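You operate a simulated robot arm through the tools that you are given. There is no shell and no other tool.

You are at the controls of a simulated robot arm. One attempt, no reset.

TASK
Dab anti-rust oil on the grey and the green motor's shaft ends.
Fine: with the felt dabber, wetted on the oil pad first; stand it on the pad after; the black motors stay dry and the table stays put. Set down upright: green-handled felt dabber.

Only the result counts: the job must be done as asked and must still hold three seconds after the hand-in. Knocking over, shifting, dropping, spilling or breaking anything else fails it.

THE ROBOT
A 7-joint arm with a two-finger parallel gripper, fixed in place. Base frame: the origin is on the floor under the middle of its stand, x ahead of it, y to its left, z up; the work surface is at about z = 800. Units: mm, rad, N and s.
With the tool pointing down near the work surface it reaches from about 440 to 920 mm from the base axis. Its first joint turns from -2.496 to 2.496 rad. Payload 3 kg.
The tool frame sits at the grasp point between the pads (the TCP): z along the fingers, y along the line on which they close. The tips reach 30 mm beyond it. Largest opening 94 mm; finger width 28, thickness 10; the body of the gripper, 50 by 96 mm, starts 55 mm behind the TCP.
Orientation is that of the tool frame in the base frame, as a unit quaternion [x, y, z, w]. With the fingers straight down and closing along the base's y, the tool's x points along the base's -x, its y along +y and its z along -z.

THE INTERFACE
- The arm moves only by the tool drive_tool. Its argument "targets" is a list of rows, each a list of 7 numbers: the shift along the tool's x, y, z in units of 100 mm (1.0 is 100 mm), then the turn, a rotation vector about the tool's x, y, z in units of 120 degrees (1.0 is 120 degrees), then the gripper command, from -1 (shut) to 1 (fully open), values between in proportion. In form: [[dx, dy, dz, rx, ry, rz, jaw], ...]. A call has 1 to 20 rows; each row is the pose to reach, as a shift and turn from the pose commanded when the call began, along the tool's axes at that moment. A call with a number of a shift or a turn outside -1 to 1 is refused whole. A row lasts 0.2 s, in which the tool goes at most 50 mm and 0.15 rad; a call with a longer step from one row to the next is refused whole, and so is a gripper value outside its range. Where a pose cannot be reached the arm comes as near as it can. A force on the tool above 40 N (or 10 N above the force at the start of the call, whichever is more), or a blocked arm, ends the call early, and 0.2 s more pass. Each finger travels about 72 mm/s and halts on what it meets, pressing with about 35 N; the grip force reading is that of the motor and also rises with nothing between the fingers. The clock runs only during rows and for 0.2 s after the last one: add rows that repeat a pose to give the fingers time. It gives the time, the measured TCP pose, the force on the tool (base axes), the opening and the grip force at its end, in the units of the frame above (readings bear some noise), with the torque about the TCP (base axes, N m) and any sound that the robot's microphone picked up.
- Cameras (640 x 400 px; columns grow to the right, rows downward): "scene" is fixed at [221.1, 500.4, 1641.7]; the picture's right is [-0.53, -0.85, 0.00], its down [-0.57, 0.36, -0.74] and it looks along [0.63, -0.39, -0.67] (base axes); focal length 342 px, centre (320, 200). "wrist" rides on the gripper at [76, 14, -103] in the tool frame; the picture's right is [-0.18, 0.98, 0.00], its down [-0.75, -0.14, -0.64] and it looks along [-0.63, -0.12, 0.77] (tool axes); focal length 243 px, centre (320, 200). There is no depth. A picture from a camera that has moved, and an enlarged one, comes with that camera's place and axes in the base frame and with its lens.
- get_image(camera): a new picture of that camera. It takes no simulated time.
- enlarge(camera, box): a new picture of the part [left, top, right, bottom] of that camera's present view, enlarged. It takes no simulated time.
- sign_off(): hands the job in; it is judged then, once.

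Places have to be worked out from the pictures, the camera data and where the tool is seen. Open the gripper and draw the arm clear of the work before you hand the job in, unless the task says otherwise.

The tools are called after ">>>" by a JSON object that holds its "op" and its "data". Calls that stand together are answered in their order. drive_tool: Moves the arm, as the interface text tells. Its arguments: {"type":"object","properties":{"targets":{"type":"array","items":{"type":"array","items":{"type":"number"}}}},"required":["targets"]} The other tools are called the same way: get_image (camera) takes a picture; enlarge (camera, box) takes an enlarged picture of a part of a camera's view; sign_off () hands the job in.

At the start:

```text
time_s: 0.0
ee_pos: [548.6, 51.2, 1280.2]
tcp_rot: [0.0, 1.0, 0.0, 0.0]
contact_force: [1.0, -0.1, -0.1]
torque: [-0.01, -0.02, -0.02]
gripper_width: 93.9
grasp_force: 0.0
```

scene: 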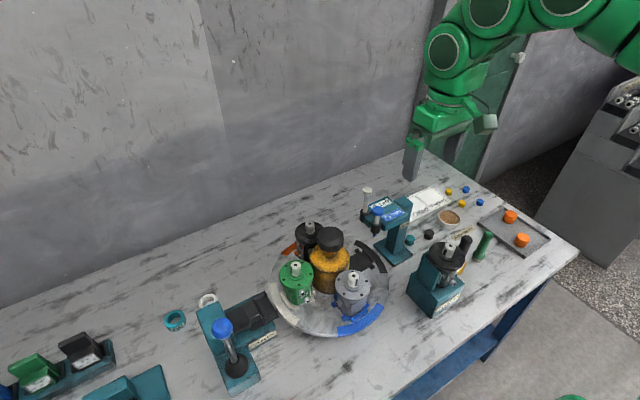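
wrist: 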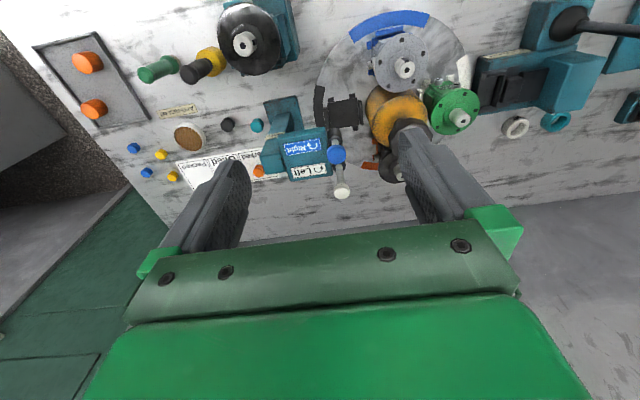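

I'll look closer at the scene from both cameras before moving anything.

>>> {"op": "enlarge", "data": {"camera": "scene", "box": [250, 170, 410, 350]}}

>>> {"op": "enlarge", "data": {"camera": "scene", "box": [350, 170, 570, 320]}}

>>> {"op": "enlarge", "data": {"camera": "wrist", "box": [30, 0, 290, 200]}}

>>> {"op": "enlarge", "data": {"camera": "wrist", "box": [290, 0, 550, 200]}}

```text
2.22 times, centred on (330, 260) of scene
camera zoom: at [221.1, 500.4, 1641.7], right [-0.53, -0.85, 0.0], down [-0.57, 0.36, -0.74], along [0.63, -0.39, -0.67], focal length 759 px, centre (298, 67)
```

zoom: 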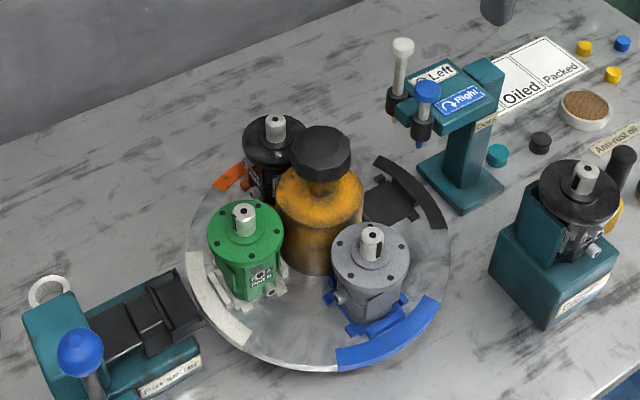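

```text
2.67 times, centred on (460, 245) of scene
camera zoom: at [221.1, 500.4, 1641.7], right [-0.53, -0.85, 0.0], down [-0.57, 0.36, -0.74], along [0.63, -0.39, -0.67], focal length 911 px, centre (-53, 80)
```

zoom: 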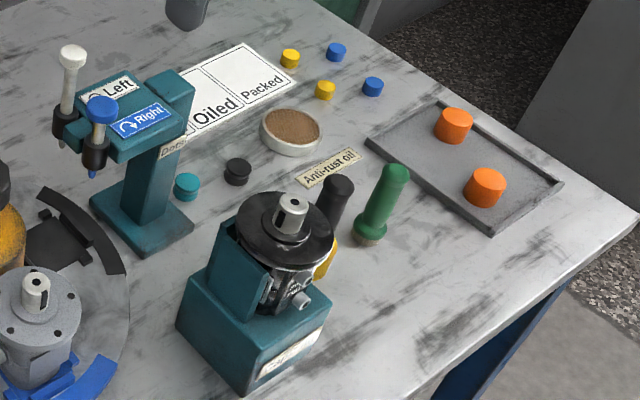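

```text
2.00 times, centred on (160, 100) of wrist
camera zoom: at [472.1, 65.0, 1382.6], right [0.18, 0.98, 0.0], down [0.75, -0.14, 0.64], along [0.63, -0.12, -0.77], focal length 485 px, centre (640, 400)
```

zoom: 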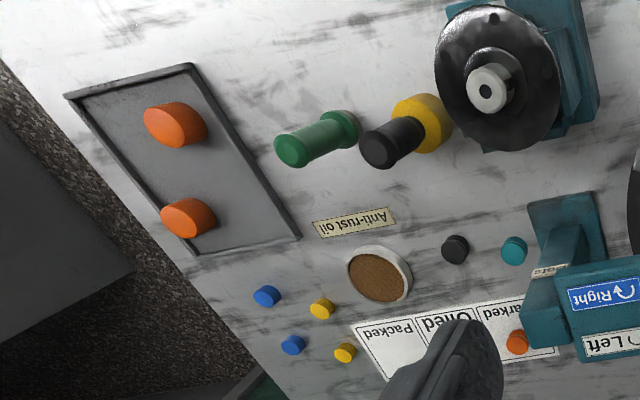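

```text
2.00 times, centred on (420, 100) of wrist
camera zoom: at [472.1, 65.0, 1382.6], right [0.18, 0.98, 0.0], down [0.75, -0.14, 0.64], along [0.63, -0.12, -0.77], focal length 485 px, centre (120, 400)
```

zoom: 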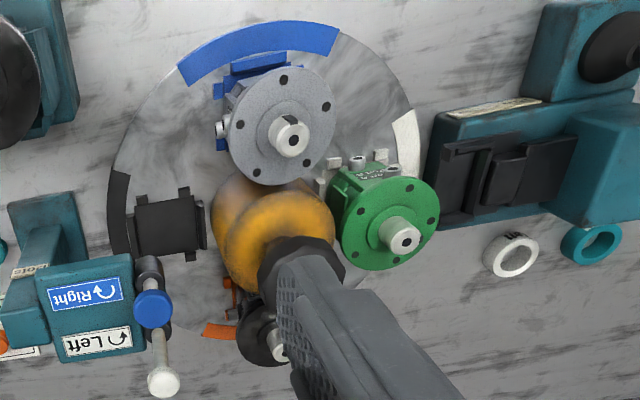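

The pictures put the green dabber at about (522, -261), top near z = 908. The oil pad is at about (681, -308), the grey shaft end at about (586, 177, 966) and the green one at about (686, 279, 965). I'll move high towards the dabber with the jaws partly open.

>>> {"op": "drive_tool", "data": {"targets": [[0.1, -0.35, 0, 0, 0, 0, 1], [0.2, -0.7, 0, 0, 0, 0, 1], [0.27, -1.0, 0, 0, 0, 0, 1]]}}

>>> {"op": "drive_tool", "data": {"targets": [[0, -0.35, 0, 0, 0, 0, 1], [0, -0.7, 0.1, 0, 0, 0, 1], [0, -1.0, 0.2, 0, 0, 0, 1]]}}

>>> {"op": "drive_tool", "data": {"targets": [[0, -0.35, 0.3, 0, 0, 0, 0.6], [0, -0.7, 0.6, 0, 0, 0, 0.4], [0, -1.0, 0.9, 0, 0, 0, 0.3], [0, -1.0, 0.9, 0, 0, 0, 0.3]]}}

>>> {"op": "get_image", "data": {"camera": "wrist"}}

>>> {"op": "get_image", "data": {"camera": "scene"}}

```text
time_s: 0.8
ee_pos: [520.1, -47.4, 1277.6]
tcp_rot: [-0.002, 1.0, -0.001, 0.0]
contact_force: [-0.5, 0.7, 0.8]
torque: [-0.01, 0.03, -0.01]
gripper_width: 94.1
grasp_force: 0.1
```

```text
time_s: 1.6
ee_pos: [520.2, -149.4, 1258.3]
tcp_rot: [-0.001, 1.0, 0.0, 0.0]
contact_force: [-0.4, -0.5, 0.0]
torque: [-0.02, -0.01, -0.02]
gripper_width: 94.1
grasp_force: 0.0
```

```text
time_s: 2.6
ee_pos: [521.6, -248.5, 1168.2]
tcp_rot: [-0.001, 1.0, 0.0, 0.0]
contact_force: [-0.7, 0.2, -0.5]
torque: [-0.01, -0.01, 0.04]
gripper_width: 61.3
grasp_force: 0.0
```

```text
taken
camera wrist: at [446.9, -234.9, 1270.9], right [0.18, 0.98, 0.0], down [0.75, -0.14, 0.64], along [0.63, -0.12, -0.77], focal length 243 px, centre (320, 200)
```

wrist: 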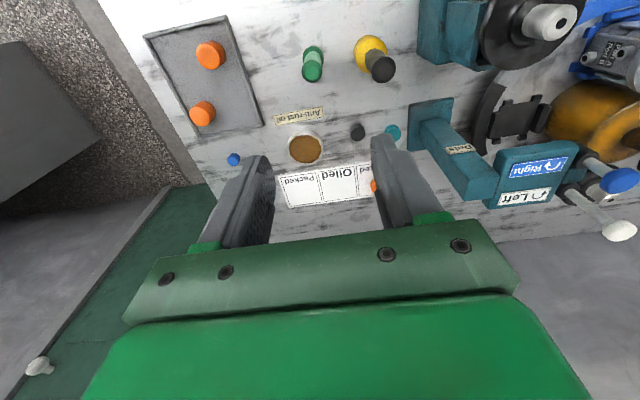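

```text
taken
```

scene: 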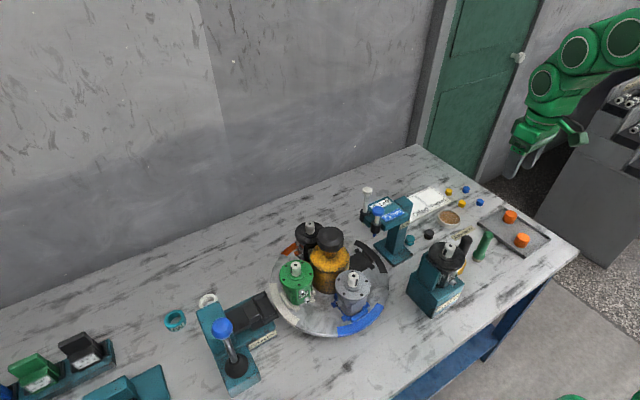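

The dabber now shows clearly in the wrist view. I'll enlarge it to refine its position.

>>> {"op": "enlarge", "data": {"camera": "wrist", "box": [260, 20, 420, 120]}}

>>> {"op": "enlarge", "data": {"camera": "scene", "box": [420, 200, 540, 275]}}

>>> {"op": "enlarge", "data": {"camera": "wrist", "box": [240, 90, 400, 190]}}

```text
4.00 times, centred on (340, 70) of wrist
camera zoom: at [446.9, -234.9, 1270.9], right [0.18, 0.98, 0.0], down [0.75, -0.14, 0.64], along [0.63, -0.12, -0.77], focal length 970 px, centre (240, 720)
```

zoom: 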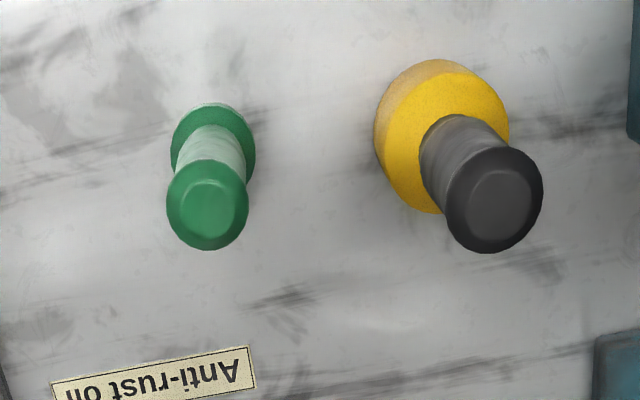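

```text
5.33 times, centred on (480, 238) of scene
camera zoom: at [221.1, 500.4, 1641.7], right [-0.53, -0.85, 0.0], down [-0.57, 0.36, -0.74], along [0.63, -0.39, -0.67], focal length 1822 px, centre (-533, 0)
```

zoom: 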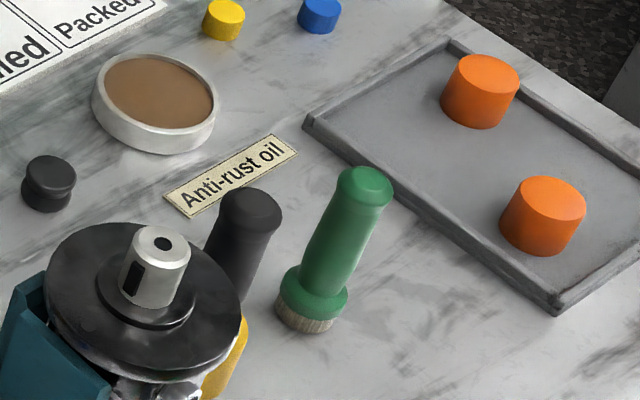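

```text
4.00 times, centred on (320, 140) of wrist
camera zoom: at [446.9, -234.9, 1270.9], right [0.18, 0.98, 0.0], down [0.75, -0.14, 0.64], along [0.63, -0.12, -0.77], focal length 970 px, centre (320, 440)
```

zoom: 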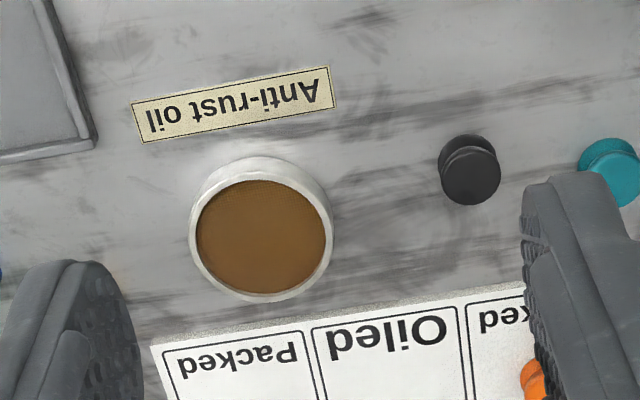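

The refined dabber axis is x ≈ 520, y ≈ -259, with a handle about 28 mm wide and its top near z = 911. I'll shift 10 mm in -y and descend in two stages, then check.

>>> {"op": "drive_tool", "data": {"targets": [[0.01, -0.1, 0.3, 0, 0, 0, 0.3], [0.015, -0.105, 0.65, 0, 0, 0, 0.3], [0.015, -0.105, 1.0, 0, 0, 0, 0.3]]}}

>>> {"op": "drive_tool", "data": {"targets": [[0, 0, 0.2, 0, 0, 0, 0.3], [0, 0, 0.4, 0, 0, 0, 0.3], [0, 0, 0.6, 0, 0, 0, 0.3], [0, 0, 0.6, 0, 0, 0, 0.3]]}}

>>> {"op": "get_image", "data": {"camera": "wrist"}}

>>> {"op": "enlarge", "data": {"camera": "scene", "box": [420, 160, 560, 280]}}

```text
time_s: 3.4
ee_pos: [519.7, -260.2, 1069.4]
tcp_rot: [0.0, 1.0, 0.001, 0.001]
contact_force: [-0.3, -0.1, -0.1]
torque: [0.01, 0.01, 0.02]
gripper_width: 61.0
grasp_force: 0.1
```

```text
time_s: 4.4
ee_pos: [520.5, -260.5, 1009.3]
tcp_rot: [0.0, 1.0, 0.001, 0.0]
contact_force: [-0.1, -0.6, -0.7]
torque: [0.02, 0.02, 0.0]
gripper_width: 61.1
grasp_force: 0.1
```

```text
taken
camera wrist: at [444.9, -245.4, 1111.1], right [0.18, 0.98, 0.0], down [0.75, -0.14, 0.64], along [0.63, -0.12, -0.77], focal length 243 px, centre (320, 200)
```

wrist: 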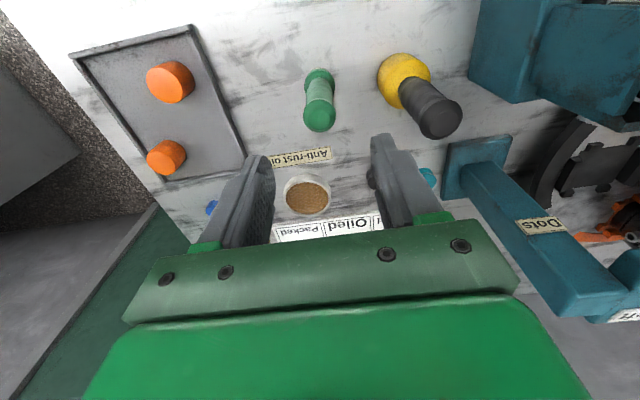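

```text
3.33 times, centred on (490, 220) of scene
camera zoom: at [221.1, 500.4, 1641.7], right [-0.53, -0.85, 0.0], down [-0.57, 0.36, -0.74], along [0.63, -0.39, -0.67], focal length 1139 px, centre (-247, 133)
```

zoom: 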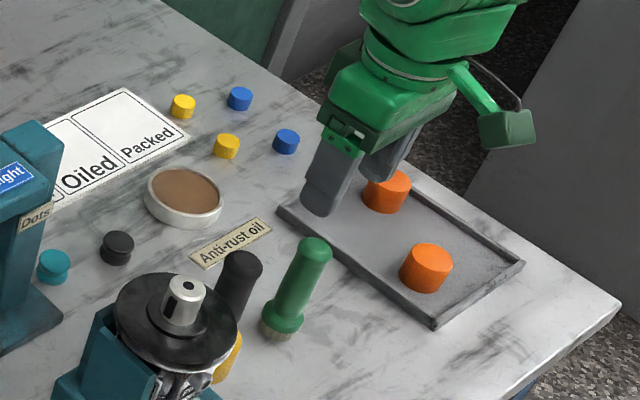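

The dabber top triangulates to (521, -259), right under the TCP. I'll descend to a TCP height of about 875.

>>> {"op": "drive_tool", "data": {"targets": [[0, 0, 0.25, 0, 0, 0, 0.3], [0, 0, 0.5, 0, 0, 0, 0.3], [0, 0, 0.75, 0, 0, 0, 0.3], [0, 0, 0.75, 0, 0, 0, 0.3]]}}

>>> {"op": "drive_tool", "data": {"targets": [[0, 0, 0.15, 0, 0, 0, 0.3], [0, 0, 0.3, 0, 0, 0, 0.3], [0, 0, 0.45, 0, 0, 0, 0.3], [0, 0, 0.6, 0, 0, 0, 0.3], [0, 0, 0.6, 0, 0, 0, 0.3]]}}

>>> {"op": "get_image", "data": {"camera": "wrist"}}

>>> {"op": "enlarge", "data": {"camera": "scene", "box": [420, 180, 540, 280]}}

```text
time_s: 5.4
ee_pos: [519.0, -262.1, 932.6]
tcp_rot: [0.001, 1.0, 0.0, 0.0]
contact_force: [0.2, 0.0, -0.4]
torque: [-0.03, 0.02, 0.0]
gripper_width: 61.2
grasp_force: 0.1
```

```text
time_s: 6.6
ee_pos: [517.9, -260.7, 873.7]
tcp_rot: [0.0, 1.0, 0.0, 0.0]
contact_force: [-0.3, -0.8, 0.8]
torque: [0.0, 0.01, -0.01]
gripper_width: 60.9
grasp_force: 0.1
```

```text
taken
camera wrist: at [443.0, -245.7, 976.1], right [0.18, 0.98, 0.0], down [0.75, -0.14, 0.64], along [0.63, -0.12, -0.77], focal length 243 px, centre (320, 200)
```

wrist: 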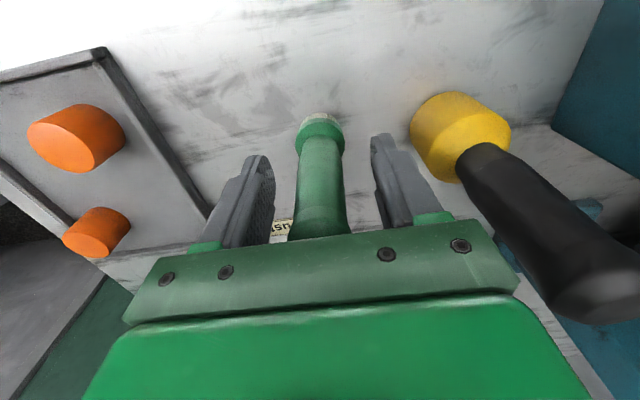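

```text
4.00 times, centred on (480, 230) of scene
camera zoom: at [221.1, 500.4, 1641.7], right [-0.53, -0.85, 0.0], down [-0.57, 0.36, -0.74], along [0.63, -0.39, -0.67], focal length 1366 px, centre (-320, 80)
```

zoom: 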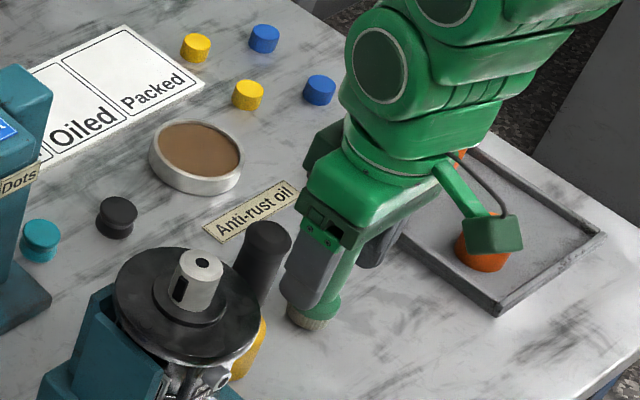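

The handle is centred between the pads and the fingers end just above the flange. I'll close the gripper in place.

>>> {"op": "drive_tool", "data": {"targets": [[0, 0, 0, 0, 0, 0, -0.2], [0, 0, 0, 0, 0, 0, -1], [0, 0, 0, 0, 0, 0, -1], [0, 0, 0, 0, 0, 0, -1], [0, 0, 0, 0, 0, 0, -1], [0, 0, 0, 0, 0, 0, -1]]}}

>>> {"op": "get_image", "data": {"camera": "wrist"}}

```text
time_s: 8.0
ee_pos: [518.8, -259.2, 873.4]
tcp_rot: [0.001, 1.0, 0.0, 0.0]
contact_force: [0.5, -0.1, 0.1]
torque: [0.06, -0.04, 0.04]
gripper_width: 26.1
grasp_force: 35.1
```

```text
taken
camera wrist: at [443.0, -245.7, 976.2], right [0.18, 0.98, 0.0], down [0.75, -0.14, 0.64], along [0.63, -0.12, -0.77], focal length 243 px, centre (320, 200)
```

wrist: 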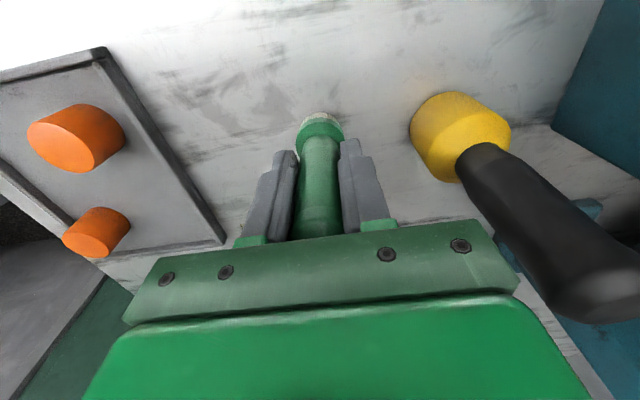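

The handle is gripped at 26 mm and about 35 N. I'll lift slowly and verify the dabber comes with it.

>>> {"op": "drive_tool", "data": {"targets": [[0, 0, -0.08, 0, 0, 0, -1], [0, 0, -0.2, 0, 0, 0, -1], [0, 0, -0.4, 0, 0, 0, -1], [0, 0, -0.6, 0, 0, 0, -1], [0, 0, -0.8, 0, 0, 0, -1], [0, 0, -1.0, 0, 0, 0, -1], [0, 0, -1.0, 0, 0, 0, -1]]}}

>>> {"op": "get_image", "data": {"camera": "wrist"}}

>>> {"op": "enlarge", "data": {"camera": "scene", "box": [420, 160, 560, 280]}}

```text
time_s: 9.6
ee_pos: [520.9, -260.5, 975.7]
tcp_rot: [-0.001, 1.0, 0.0, 0.0]
contact_force: [0.3, -0.7, 0.1]
torque: [-0.04, 0.02, 0.0]
gripper_width: 26.1
grasp_force: 34.8
```

```text
taken
camera wrist: at [444.4, -247.2, 1077.9], right [0.18, 0.98, 0.0], down [0.75, -0.14, 0.64], along [0.63, -0.12, -0.77], focal length 243 px, centre (320, 200)
```

wrist: 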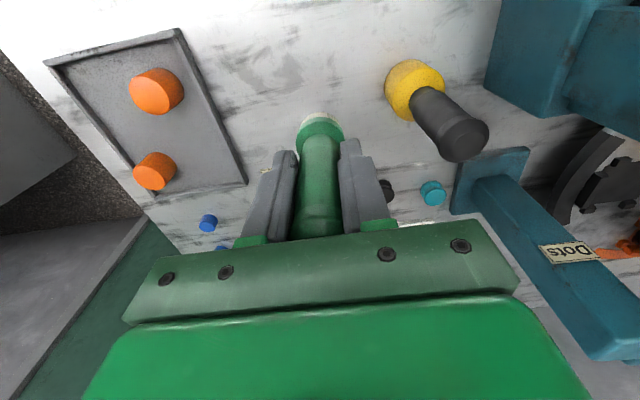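

```text
3.33 times, centred on (490, 220) of scene
camera zoom: at [221.1, 500.4, 1641.7], right [-0.53, -0.85, 0.0], down [-0.57, 0.36, -0.74], along [0.63, -0.39, -0.67], focal length 1139 px, centre (-247, 133)
```

zoom: 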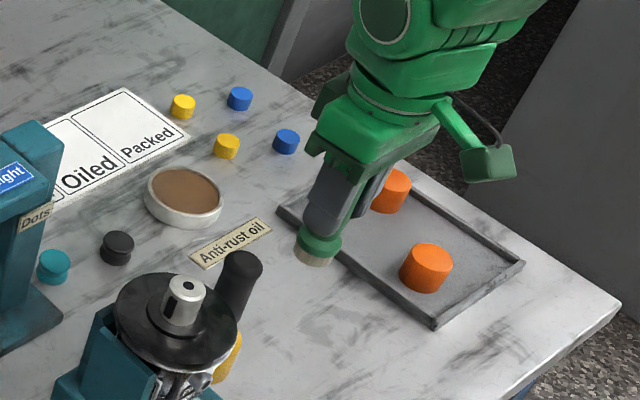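

The dabber is held upright and clear of the table. The pad centre works out to about (677, -307) with its top near z = 818, so I'll move over it at this height.

>>> {"op": "drive_tool", "data": {"targets": [[-0.2, -0.06, 0, 0, 0, 0, -1], [-0.4, -0.12, 0, 0, 0, 0, -1], [-0.6, -0.18, 0, 0, 0, 0, -1], [-0.8, -0.24, 0, 0, 0, 0, -1]]}}

>>> {"op": "drive_tool", "data": {"targets": [[-0.2, -0.06, 0, 0, 0, 0, -1], [-0.4, -0.12, 0, 0, 0, 0, -1], [-0.6, -0.18, 0, 0, 0, 0, -1], [-0.77, -0.235, 0, 0, 0, 0, -1], [-0.77, -0.235, 0, 0, 0, 0, -1]]}}

>>> {"op": "get_image", "data": {"camera": "wrist"}}

>>> {"op": "enlarge", "data": {"camera": "scene", "box": [380, 140, 520, 260]}}

```text
time_s: 10.6
ee_pos: [600.3, -282.8, 975.4]
tcp_rot: [-0.001, 1.0, 0.0, -0.001]
contact_force: [-0.3, -0.2, -0.3]
torque: [0.0, -0.01, 0.04]
gripper_width: 26.0
grasp_force: 34.7
```

```text
time_s: 11.8
ee_pos: [675.2, -306.7, 975.1]
tcp_rot: [0.0, 1.0, -0.001, 0.0]
contact_force: [-0.3, 0.3, -0.3]
torque: [-0.03, -0.05, -0.02]
gripper_width: 26.2
grasp_force: 35.1
```

```text
taken
camera wrist: at [600.4, -292.3, 1077.6], right [0.18, 0.98, 0.0], down [0.75, -0.14, 0.64], along [0.63, -0.12, -0.77], focal length 243 px, centre (320, 200)
```

wrist: 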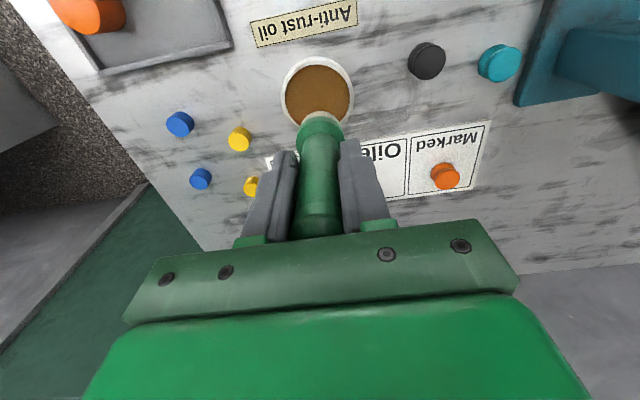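

```text
3.33 times, centred on (450, 200) of scene
camera zoom: at [221.1, 500.4, 1641.7], right [-0.53, -0.85, 0.0], down [-0.57, 0.36, -0.74], along [0.63, -0.39, -0.67], focal length 1139 px, centre (-113, 200)
```

zoom: 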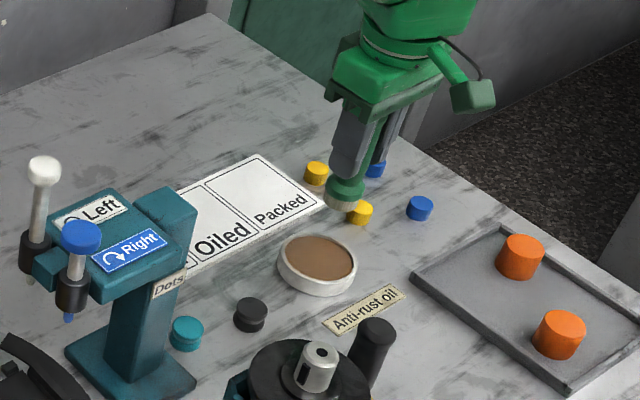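

From here the pad centre reads about (675, -308), right below the felt. I'll descend to just above it.

>>> {"op": "drive_tool", "data": {"targets": [[0.01, -0.01, 0.2, 0, 0, 0, -1], [0.015, -0.015, 0.4, 0, 0, 0, -1], [0.015, -0.015, 0.6, 0, 0, 0, -1], [0.015, -0.015, 0.7, 0, 0, 0, -1], [0.015, -0.015, 0.7, 0, 0, 0, -1]]}}

>>> {"op": "enlarge", "data": {"camera": "scene", "box": [410, 180, 490, 240]}}

>>> {"op": "get_image", "data": {"camera": "wrist"}}

```text
time_s: 13.0
ee_pos: [675.4, -308.1, 904.8]
tcp_rot: [-0.001, 1.0, 0.0, 0.0]
contact_force: [0.9, -0.1, -0.5]
torque: [0.02, -0.05, 0.0]
gripper_width: 25.8
grasp_force: 34.8
```

```text
6.67 times, centred on (450, 210) of scene
camera zoom: at [221.1, 500.4, 1641.7], right [-0.53, -0.85, 0.0], down [-0.57, 0.36, -0.74], along [0.63, -0.39, -0.67], focal length 2277 px, centre (-547, 133)
```

zoom: 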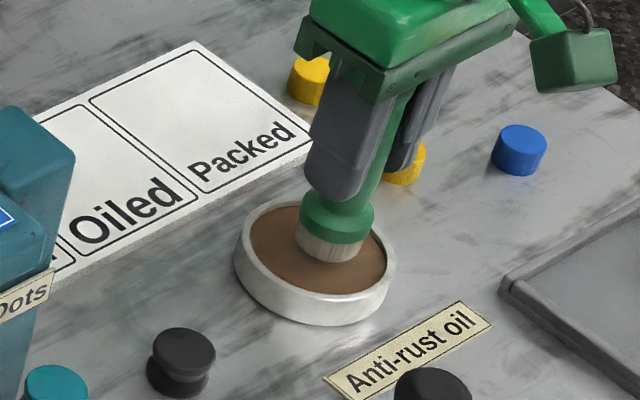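

```text
taken
camera wrist: at [598.6, -293.9, 1007.1], right [0.18, 0.98, 0.0], down [0.75, -0.14, 0.64], along [0.63, -0.12, -0.77], focal length 243 px, centre (320, 200)
```

wrist: 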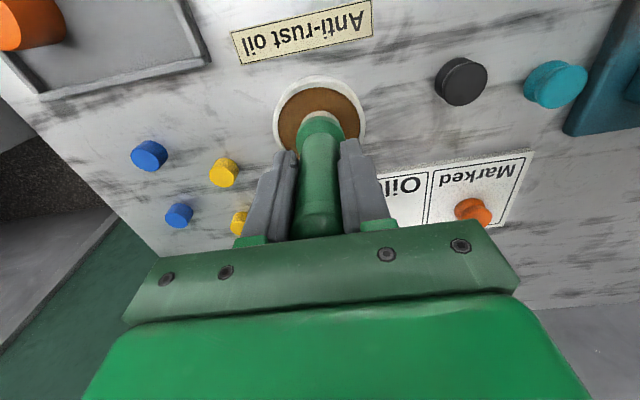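

The felt hangs centred just above the pad. I'll lower it in small steps and watch the force for contact.

>>> {"op": "drive_tool", "data": {"targets": [[0, 0, 0.04, 0, 0, 0, -1], [0, 0, 0.08, 0, 0, 0, -1], [0, 0, 0.08, 0, 0, 0, -1]]}}

>>> {"op": "drive_tool", "data": {"targets": [[0, 0, 0.02, 0, 0, 0, -1], [0, 0, 0.02, 0, 0, 0, -1]]}}

>>> {"op": "drive_tool", "data": {"targets": [[0, 0, 0.02, 0, 0, 0, -1], [0, 0, 0.02, 0, 0, 0, -1]]}}

```text
time_s: 13.8
ee_pos: [672.9, -307.2, 897.1]
tcp_rot: [0.0, 1.0, 0.0, 0.0]
contact_force: [-1.0, 0.4, -1.4]
torque: [0.02, 0.03, 0.01]
gripper_width: 26.0
grasp_force: 35.1
```

```text
time_s: 14.4
ee_pos: [674.7, -308.4, 896.2]
tcp_rot: [0.0, 1.0, 0.0, 0.0]
contact_force: [-0.3, 0.6, -0.9]
torque: [-0.01, 0.05, -0.03]
gripper_width: 26.1
grasp_force: 35.0
```

```text
time_s: 15.0
ee_pos: [674.4, -308.1, 894.5]
tcp_rot: [0.0, 1.0, -0.001, 0.0]
contact_force: [-5.0, 4.7, 20.6]
torque: [0.46, 0.4, 0.04]
gripper_width: 26.0
grasp_force: 34.8
```

Contact on the pad shows about 20 N upward at a TCP of about 894.5. I'll ease off slightly and hold for a moment so the felt soaks up oil.

>>> {"op": "drive_tool", "data": {"targets": [[0, 0, -0.005, 0, 0, 0, -1], [0, 0, -0.005, 0, 0, 0, -1], [0, 0, -0.005, 0, 0, 0, -1], [0, 0, -0.005, 0, 0, 0, -1], [0, 0, -0.005, 0, 0, 0, -1], [0, 0, -0.005, 0, 0, 0, -1]]}}

>>> {"op": "enlarge", "data": {"camera": "scene", "box": [410, 180, 490, 240]}}

```text
time_s: 16.4
ee_pos: [673.7, -308.6, 893.9]
tcp_rot: [-0.001, 1.0, 0.001, -0.001]
contact_force: [4.3, -0.8, 5.1]
torque: [-0.24, -0.29, -0.02]
gripper_width: 25.9
grasp_force: 34.7
```

```text
6.67 times, centred on (450, 210) of scene
camera zoom: at [221.1, 500.4, 1641.7], right [-0.53, -0.85, 0.0], down [-0.57, 0.36, -0.74], along [0.63, -0.39, -0.67], focal length 2277 px, centre (-547, 133)
```

zoom: 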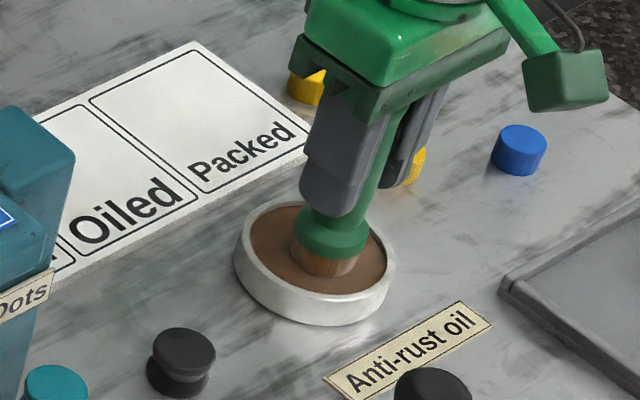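

The felt has turned brown, so it is oiled. I'll lift straight up, climb to a safe height, and travel towards the grey motor, keeping clear of the black motor and the driver stand.

>>> {"op": "drive_tool", "data": {"targets": [[0, 0, -0.1, 0, 0, 0, -1], [0, 0, -0.3, 0, 0, 0, -1], [0, 0, -0.5, 0, 0, 0, -1], [0, 0, -0.75, 0, 0, 0, -1], [0, 0, -1.0, 0, 0, 0, -1]]}}

>>> {"op": "drive_tool", "data": {"targets": [[0, 0.05, -0.25, 0, 0, 0, -1], [0, 0.15, -0.5, 0, 0, 0, -1], [0, 0.3, -0.75, 0, 0, 0, -1], [0, 0.5, -1.0, 0, 0, 0, -1]]}}

>>> {"op": "drive_tool", "data": {"targets": [[0, 0.25, -0.25, 0, 0, 0, -1], [0, 0.5, -0.5, 0, 0, 0, -1], [0, 0.75, -0.75, 0, 0, 0, -1], [0, 1.0, -1.0, 0, 0, 0, -1]]}}

>>> {"op": "drive_tool", "data": {"targets": [[0.1, 0.25, 0, 0, 0, 0, -1], [0.2, 0.5, 0, 0, 0, 0, -1], [0.3, 0.75, 0, 0, 0, 0, -1], [0.45, 1.0, 0, 0, 0, 0, -1]]}}

>>> {"op": "get_image", "data": {"camera": "scene"}}

>>> {"op": "get_image", "data": {"camera": "wrist"}}

```text
time_s: 17.6
ee_pos: [674.0, -307.7, 992.6]
tcp_rot: [-0.001, 1.0, 0.0, 0.0]
contact_force: [-0.1, 0.7, -0.4]
torque: [0.02, -0.02, 0.0]
gripper_width: 25.9
grasp_force: 34.9
```

```text
time_s: 18.6
ee_pos: [674.0, -257.8, 1093.4]
tcp_rot: [-0.001, 1.0, -0.001, -0.001]
contact_force: [0.5, -0.1, -1.1]
torque: [-0.01, 0.01, 0.0]
gripper_width: 25.8
grasp_force: 35.0
```

```text
time_s: 19.6
ee_pos: [672.3, -156.1, 1193.9]
tcp_rot: [-0.001, 1.0, -0.001, -0.001]
contact_force: [-0.2, 0.6, -0.8]
torque: [0.01, -0.01, 0.02]
gripper_width: 25.8
grasp_force: 35.3
```

```text
time_s: 20.6
ee_pos: [629.8, -56.5, 1194.4]
tcp_rot: [0.0, 1.0, 0.0, -0.001]
contact_force: [-0.1, 0.0, -1.4]
torque: [0.0, -0.01, -0.04]
gripper_width: 26.2
grasp_force: 34.7
```

```text
taken
```

scene: 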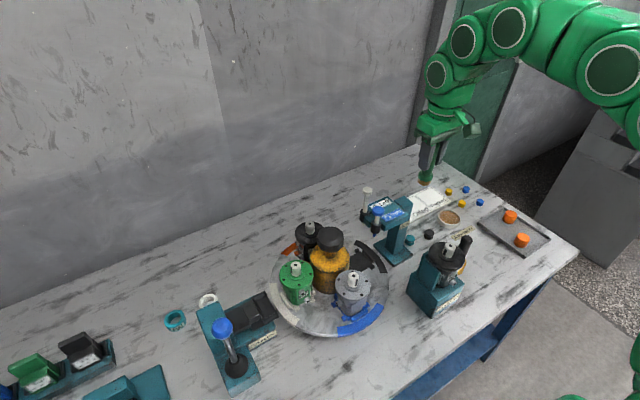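

```text
taken
camera wrist: at [554.5, -43.6, 1296.4], right [0.18, 0.98, 0.0], down [0.75, -0.14, 0.64], along [0.63, -0.12, -0.77], focal length 243 px, centre (320, 200)
```

wrist: 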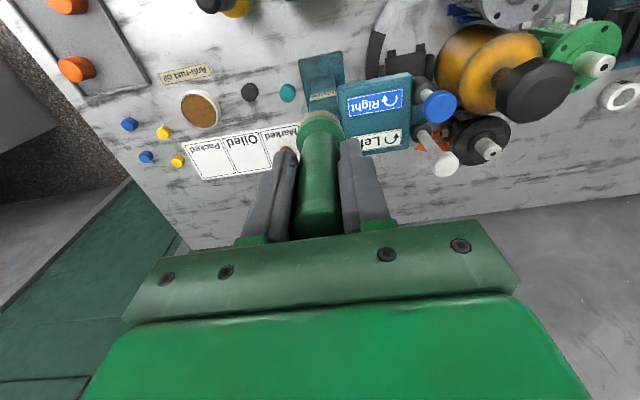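

All is clear, with the tool at about (630, -57, 1194). I'll continue towards the grey motor at the same height.

>>> {"op": "drive_tool", "data": {"targets": [[0.15, 0.25, 0, 0, 0, 0, -1], [0.3, 0.5, 0, 0, 0, 0, -1], [0.4, 0.75, 0, 0, 0, 0, -1], [0.45, 1.0, 0, 0, 0, 0, -1]]}}

>>> {"op": "drive_tool", "data": {"targets": [[0.0, 0.25, 0, 0, 0, 0, -1], [0.0, 0.5, 0, 0, 0, 0, -1], [0.0, 0.75, 0, 0, 0, 0, -1], [0.0, 1.0, 0, 0, 0, 0, -1], [0.0, 1.0, 0, 0, 0, 0, -1]]}}

>>> {"op": "get_image", "data": {"camera": "wrist"}}

>>> {"op": "get_image", "data": {"camera": "scene"}}

```text
time_s: 21.6
ee_pos: [584.2, 43.4, 1195.2]
tcp_rot: [-0.001, 1.0, 0.0, -0.001]
contact_force: [0.2, 0.8, -0.6]
torque: [-0.01, 0.0, 0.02]
gripper_width: 26.1
grasp_force: 35.2
```

```text
time_s: 22.8
ee_pos: [583.0, 140.5, 1193.2]
tcp_rot: [0.001, 1.0, -0.001, 0.0]
contact_force: [-0.3, 0.5, -1.6]
torque: [-0.01, 0.03, 0.02]
gripper_width: 26.2
grasp_force: 34.9
```

```text
taken
camera wrist: at [508.2, 155.4, 1296.4], right [0.18, 0.98, 0.0], down [0.75, -0.14, 0.64], along [0.63, -0.12, -0.77], focal length 243 px, centre (320, 200)
```

wrist: 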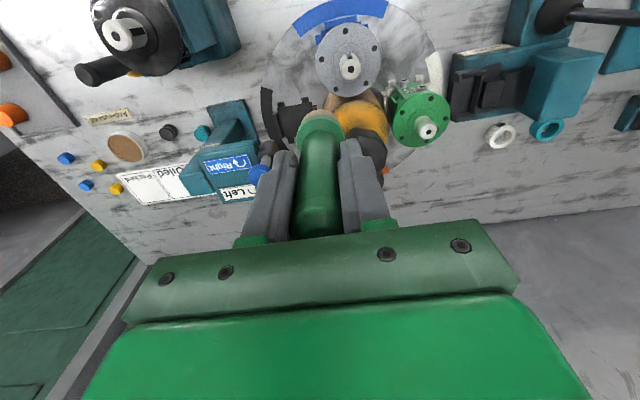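

```text
taken
```

scene: 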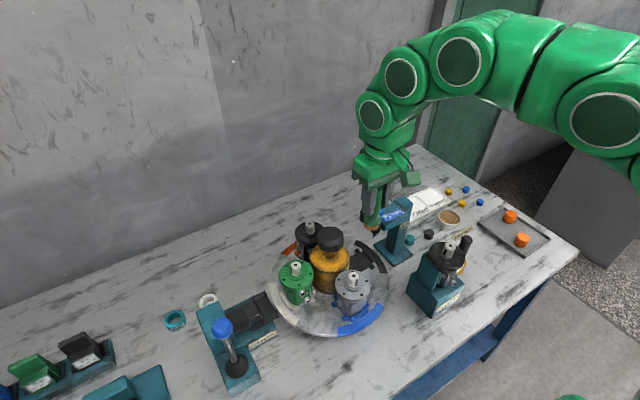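

The grey motor's shaft is in view of the wrist camera. I'll enlarge it to locate both shaft ends.

>>> {"op": "enlarge", "data": {"camera": "wrist", "box": [300, 30, 460, 150]}}

>>> {"op": "enlarge", "data": {"camera": "scene", "box": [270, 220, 390, 310]}}

```text
3.33 times, centred on (380, 90) of wrist
camera zoom: at [508.2, 155.4, 1296.4], right [0.18, 0.98, 0.0], down [0.75, -0.14, 0.64], along [0.63, -0.12, -0.77], focal length 809 px, centre (120, 567)
```

zoom: 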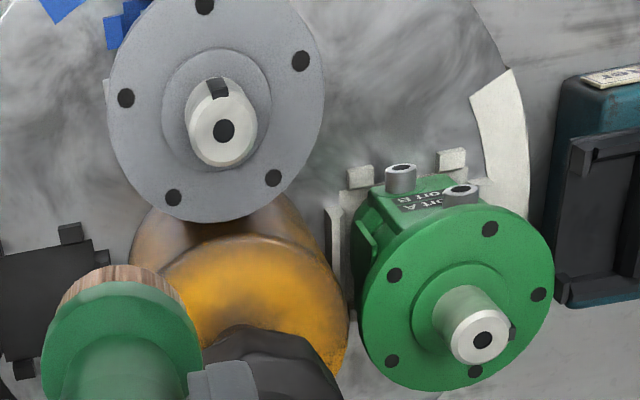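

```text
4.44 times, centred on (330, 265) of scene
camera zoom: at [221.1, 500.4, 1641.7], right [-0.53, -0.85, 0.0], down [-0.57, 0.36, -0.74], along [0.63, -0.39, -0.67], focal length 1518 px, centre (276, -89)
```

zoom: 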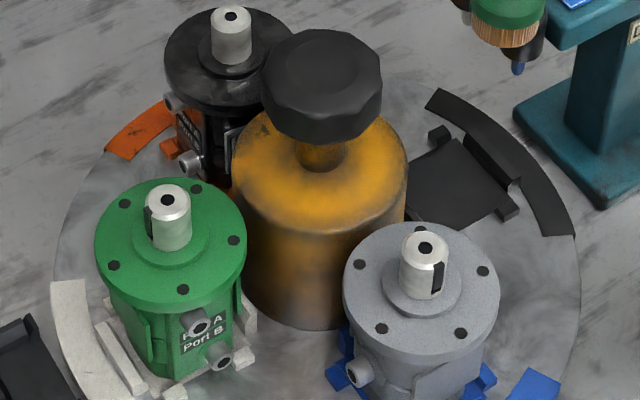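

Triangulation puts the grey shaft end at about (581, 181, 968) and the green one at about (681, 281, 968). I'll move over the grey shaft and descend so the felt is still about 40 mm above it, then check.

>>> {"op": "drive_tool", "data": {"targets": [[0.02, 0.2, 0, 0, 0, 0, -1], [0.046, 0.39, 0, 0, 0, 0, -1], [0.046, 0.39, 0.25, 0, 0, 0, -1], [0.046, 0.39, 0.5, 0, 0, 0, -1], [0.046, 0.39, 0.75, 0, 0, 0, -1], [0.046, 0.39, 1.0, 0, 0, 0, -1], [0.046, 0.39, 1.0, 0, 0, 0, -1]]}}

>>> {"op": "get_image", "data": {"camera": "wrist"}}

>>> {"op": "enlarge", "data": {"camera": "scene", "box": [270, 190, 430, 310]}}

```text
time_s: 24.4
ee_pos: [579.1, 180.9, 1094.3]
tcp_rot: [0.0, 1.0, 0.0, 0.0]
contact_force: [-0.5, 0.8, -0.5]
torque: [0.0, 0.0, 0.02]
gripper_width: 26.1
grasp_force: 35.1
```

```text
taken
camera wrist: at [503.9, 194.8, 1196.8], right [0.18, 0.98, 0.0], down [0.75, -0.14, 0.64], along [0.63, -0.12, -0.77], focal length 243 px, centre (320, 200)
```

wrist: 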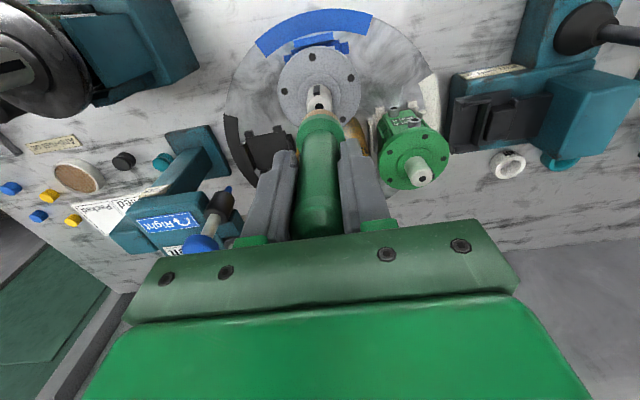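

```text
3.33 times, centred on (350, 250) of scene
camera zoom: at [221.1, 500.4, 1641.7], right [-0.53, -0.85, 0.0], down [-0.57, 0.36, -0.74], along [0.63, -0.39, -0.67], focal length 1139 px, centre (220, 33)
```

zoom: 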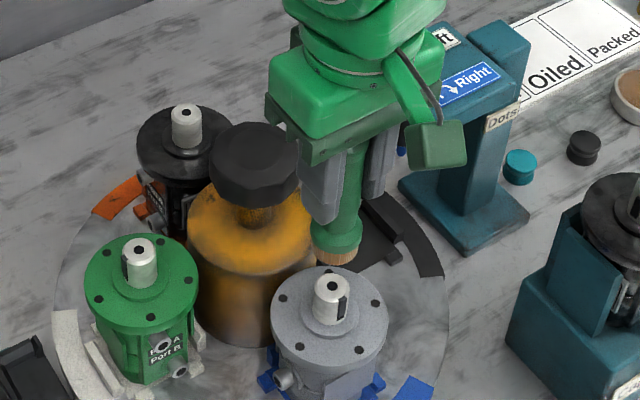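

The felt hangs about 45 mm above the grey shaft end. I'll enlarge the wrist view to check lateral alignment before going down.

>>> {"op": "enlarge", "data": {"camera": "wrist", "box": [260, 50, 380, 140]}}

>>> {"op": "enlarge", "data": {"camera": "scene", "box": [320, 235, 400, 295]}}

```text
4.44 times, centred on (320, 95) of wrist
camera zoom: at [503.9, 194.8, 1196.8], right [0.18, 0.98, 0.0], down [0.75, -0.14, 0.64], along [0.63, -0.12, -0.77], focal length 1078 px, centre (320, 667)
```

zoom: 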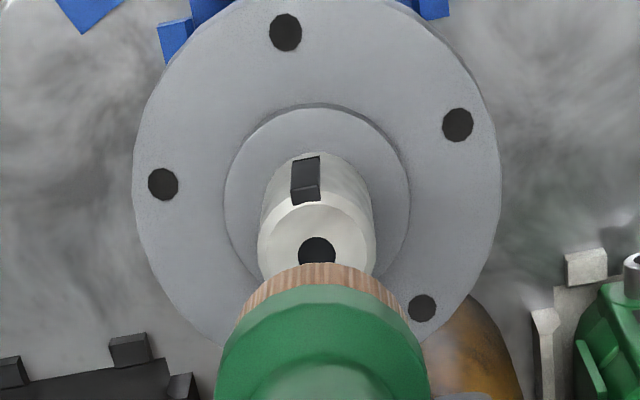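

```text
6.67 times, centred on (360, 265) of scene
camera zoom: at [221.1, 500.4, 1641.7], right [-0.53, -0.85, 0.0], down [-0.57, 0.36, -0.74], along [0.63, -0.39, -0.67], focal length 2277 px, centre (53, -233)
```

zoom: 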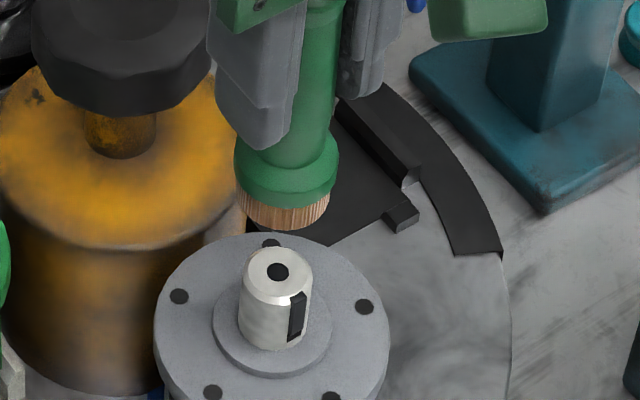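

The shaft end reads (579.5, 180.3), within 1 mm of the tool axis. I'll descend 42 mm and then creep down.

>>> {"op": "drive_tool", "data": {"targets": [[0, 0, 0.12, 0, 0, 0, -1], [0, 0, 0.24, 0, 0, 0, -1], [0, 0, 0.36, 0, 0, 0, -1], [0, 0, 0.42, 0, 0, 0, -1], [0, 0, 0.42, 0, 0, 0, -1]]}}

>>> {"op": "enlarge", "data": {"camera": "scene", "box": [310, 235, 400, 305]}}

>>> {"op": "enlarge", "data": {"camera": "wrist", "box": [240, 50, 400, 150]}}

```text
time_s: 25.6
ee_pos: [580.1, 182.0, 1052.7]
tcp_rot: [0.001, 1.0, 0.0, -0.001]
contact_force: [-2.3, 0.2, 4.3]
torque: [0.07, 0.14, -0.02]
gripper_width: 26.2
grasp_force: 35.1
```

```text
5.71 times, centred on (355, 270) of scene
camera zoom: at [221.1, 500.4, 1641.7], right [-0.53, -0.85, 0.0], down [-0.57, 0.36, -0.74], along [0.63, -0.39, -0.67], focal length 1952 px, centre (120, -200)
```

zoom: 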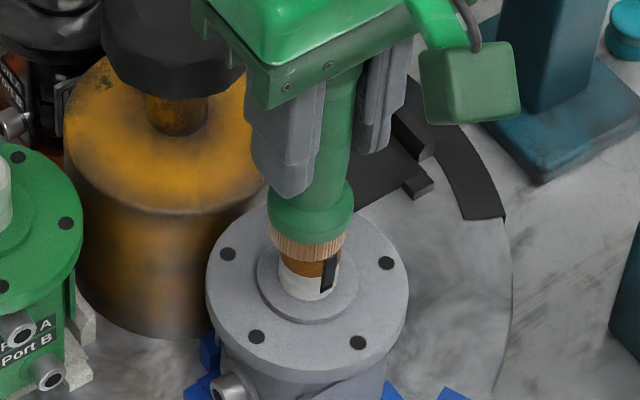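

```text
4.00 times, centred on (320, 100) of wrist
camera zoom: at [504.5, 195.6, 1154.3], right [0.18, 0.98, 0.0], down [0.75, -0.14, 0.64], along [0.63, -0.12, -0.77], focal length 970 px, centre (320, 600)
```

zoom: 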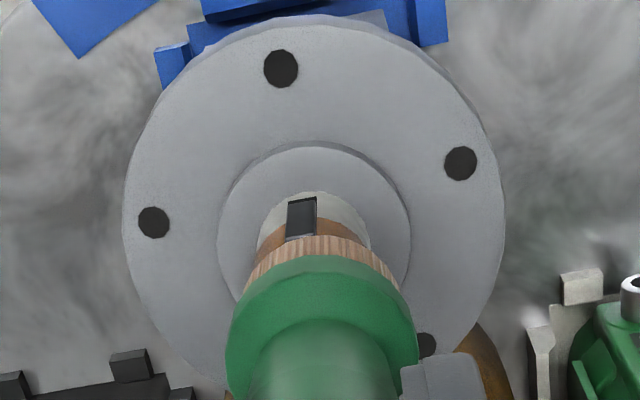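

Contact came at a TCP of about 1052.7 with a gentle 4 N, and the top of the grey shaft already shows an oil-brown film. I'll lift straight up and check.

>>> {"op": "drive_tool", "data": {"targets": [[0, 0, 0, 0, 0, 0, -1], [0, 0, 0, 0, 0, 0, -1], [0, 0, -0.1, 0, 0, 0, -1], [0, 0, -0.3, 0, 0, 0, -1], [0, 0, -0.55, 0, 0, 0, -1], [0, 0, -0.8, 0, 0, 0, -1], [0, 0, -0.8, 0, 0, 0, -1]]}}

>>> {"op": "enlarge", "data": {"camera": "scene", "box": [270, 210, 410, 315]}}

>>> {"op": "enlarge", "data": {"camera": "wrist", "box": [240, 30, 480, 190]}}

```text
time_s: 27.2
ee_pos: [580.6, 181.9, 1130.8]
tcp_rot: [-0.002, 1.0, 0.0, -0.001]
contact_force: [0.1, 0.7, -0.9]
torque: [0.04, -0.03, 0.0]
gripper_width: 25.9
grasp_force: 35.2
```

```text
3.81 times, centred on (340, 262) of scene
camera zoom: at [221.1, 500.4, 1641.7], right [-0.53, -0.85, 0.0], down [-0.57, 0.36, -0.74], along [0.63, -0.39, -0.67], focal length 1301 px, centre (244, -38)
```

zoom: 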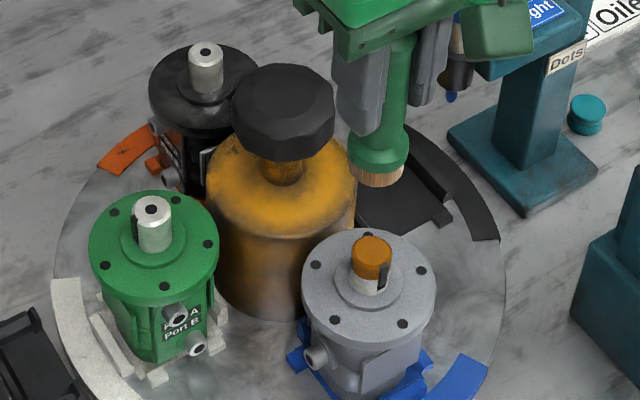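

```text
2.50 times, centred on (360, 110) of wrist
camera zoom: at [505.9, 195.6, 1233.2], right [0.18, 0.98, 0.0], down [0.75, -0.14, 0.64], along [0.63, -0.12, -0.77], focal length 606 px, centre (220, 425)
```

zoom: 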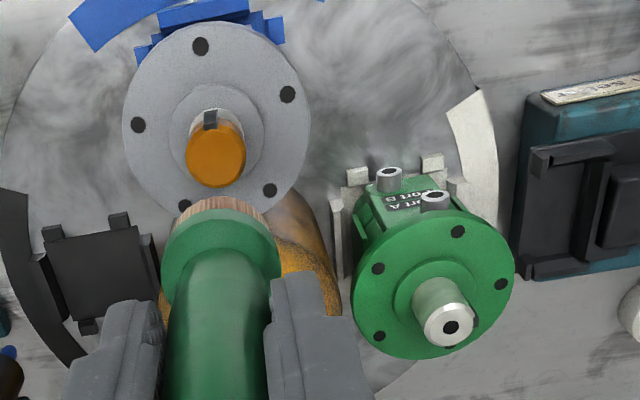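

The grey shaft end is covered in amber oil and nothing has moved. Next I'll go to the green motor at about (678.5, 281), moving along y first and then x to stay away from the hub knob.

>>> {"op": "drive_tool", "data": {"targets": [[0, 0.25, 0, 0, 0, 0, -1], [0, 0.5, 0, 0, 0, 0, -1], [0, 0.75, 0, 0, 0, 0, -1], [0, 1.0, 0, 0, 0, 0, -1]]}}

>>> {"op": "drive_tool", "data": {"targets": [[-0.25, 0, 0, 0, 0, 0, -1], [-0.5, 0, 0, 0, 0, 0, -1], [-0.75, 0, 0, 0, 0, 0, -1], [-0.97, 0.005, 0, 0, 0, 0, -1], [-0.97, 0.005, 0.2, 0, 0, 0, -1], [-0.97, 0.005, 0.38, 0, 0, 0, -1], [-0.97, 0.005, 0.38, 0, 0, 0, -1]]}}

>>> {"op": "enlarge", "data": {"camera": "wrist", "box": [248, 50, 392, 140]}}

>>> {"op": "enlarge", "data": {"camera": "scene", "box": [250, 190, 410, 310]}}

```text
time_s: 28.2
ee_pos: [579.8, 281.4, 1129.8]
tcp_rot: [0.0, 1.0, 0.0, 0.0]
contact_force: [-0.5, 0.5, -0.6]
torque: [0.0, -0.04, -0.02]
gripper_width: 25.7
grasp_force: 35.1
```

```text
time_s: 29.8
ee_pos: [678.3, 282.6, 1092.4]
tcp_rot: [-0.001, 1.0, 0.0, 0.0]
contact_force: [1.1, -0.2, -0.7]
torque: [-0.01, 0.0, 0.0]
gripper_width: 25.8
grasp_force: 35.3
```

```text
4.44 times, centred on (320, 95) of wrist
camera zoom: at [601.3, 296.6, 1194.9], right [0.18, 0.98, 0.0], down [0.75, -0.14, 0.64], along [0.63, -0.12, -0.77], focal length 1078 px, centre (320, 667)
```

zoom: 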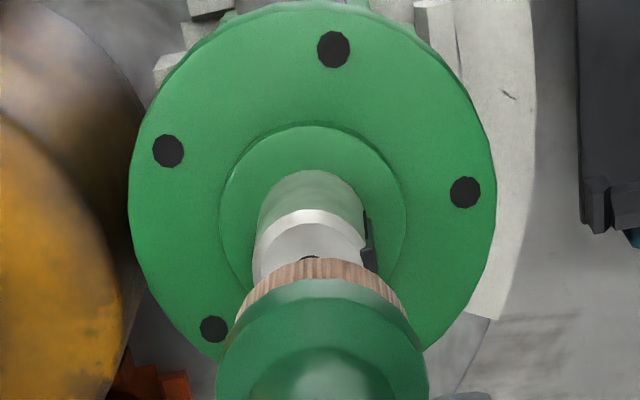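

```text
3.33 times, centred on (330, 250) of scene
camera zoom: at [221.1, 500.4, 1641.7], right [-0.53, -0.85, 0.0], down [-0.57, 0.36, -0.74], along [0.63, -0.39, -0.67], focal length 1139 px, centre (287, 33)
```

zoom: 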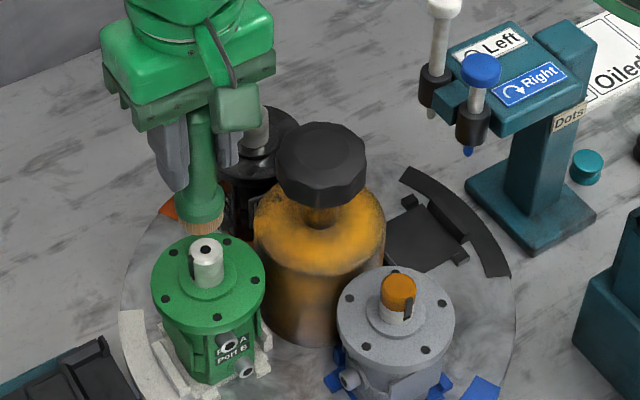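

Relative to the grey alignment, the green shaft is offset by about +2.5 mm in x and -1.5 mm in y. I'll correct that and descend to just above contact.

>>> {"op": "drive_tool", "data": {"targets": [[-0.025, -0.015, 0.1, 0, 0, 0, -1], [-0.025, -0.015, 0.22, 0, 0, 0, -1], [-0.025, -0.015, 0.33, 0, 0, 0, -1], [-0.025, -0.015, 0.39, 0, 0, 0, -1], [-0.025, -0.015, 0.39, 0, 0, 0, -1]]}}

>>> {"op": "enlarge", "data": {"camera": "wrist", "box": [248, 50, 392, 140]}}

>>> {"op": "enlarge", "data": {"camera": "scene", "box": [255, 225, 345, 295]}}

```text
time_s: 31.0
ee_pos: [679.4, 280.1, 1054.8]
tcp_rot: [0.0, 1.0, 0.0, 0.0]
contact_force: [-0.3, 0.2, -1.8]
torque: [0.02, 0.01, 0.0]
gripper_width: 25.7
grasp_force: 35.4
```

```text
4.44 times, centred on (320, 95) of wrist
camera zoom: at [603.7, 294.0, 1157.2], right [0.18, 0.98, 0.0], down [0.75, -0.14, 0.64], along [0.63, -0.12, -0.77], focal length 1078 px, centre (320, 667)
```

zoom: 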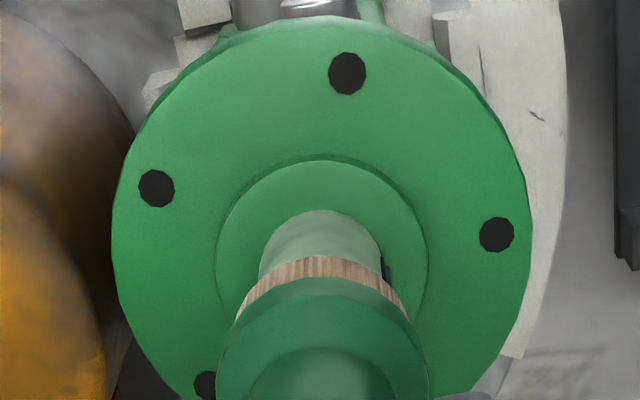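

```text
5.71 times, centred on (300, 260) of scene
camera zoom: at [221.1, 500.4, 1641.7], right [-0.53, -0.85, 0.0], down [-0.57, 0.36, -0.74], along [0.63, -0.39, -0.67], focal length 1952 px, centre (434, -143)
```

zoom: 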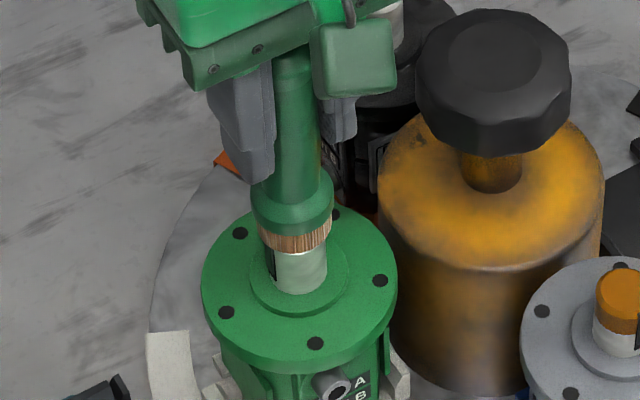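

The felt is a hair above the green shaft end with no contact yet. I'll creep down in 1.5 mm steps.

>>> {"op": "drive_tool", "data": {"targets": [[0, 0, 0.015, 0, 0, 0, -1], [0, 0, 0.015, 0, 0, 0, -1]]}}

>>> {"op": "drive_tool", "data": {"targets": [[0, 0, 0.012, 0, 0, 0, -1], [0, 0, 0.012, 0, 0, 0, -1]]}}

>>> {"op": "enlarge", "data": {"camera": "scene", "box": [255, 225, 345, 295]}}

```text
time_s: 31.6
ee_pos: [680.6, 280.2, 1054.4]
tcp_rot: [-0.001, 1.0, 0.0, 0.001]
contact_force: [-0.5, 2.3, 13.6]
torque: [0.31, 0.01, 0.01]
gripper_width: 26.0
grasp_force: 35.0
```

```text
time_s: 32.2
ee_pos: [678.1, 279.9, 1053.5]
tcp_rot: [0.0, 1.0, 0.001, 0.001]
contact_force: [1.6, 0.3, 29.5]
torque: [-0.14, -0.17, 0.02]
gripper_width: 25.7
grasp_force: 35.1
```

```text
5.71 times, centred on (300, 260) of scene
camera zoom: at [221.1, 500.4, 1641.7], right [-0.53, -0.85, 0.0], down [-0.57, 0.36, -0.74], along [0.63, -0.39, -0.67], focal length 1952 px, centre (434, -143)
```

zoom: 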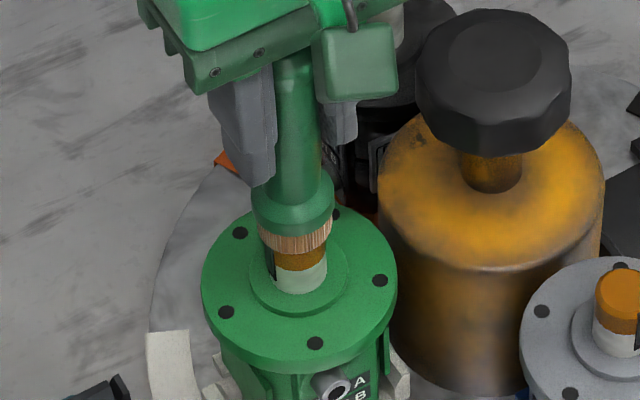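

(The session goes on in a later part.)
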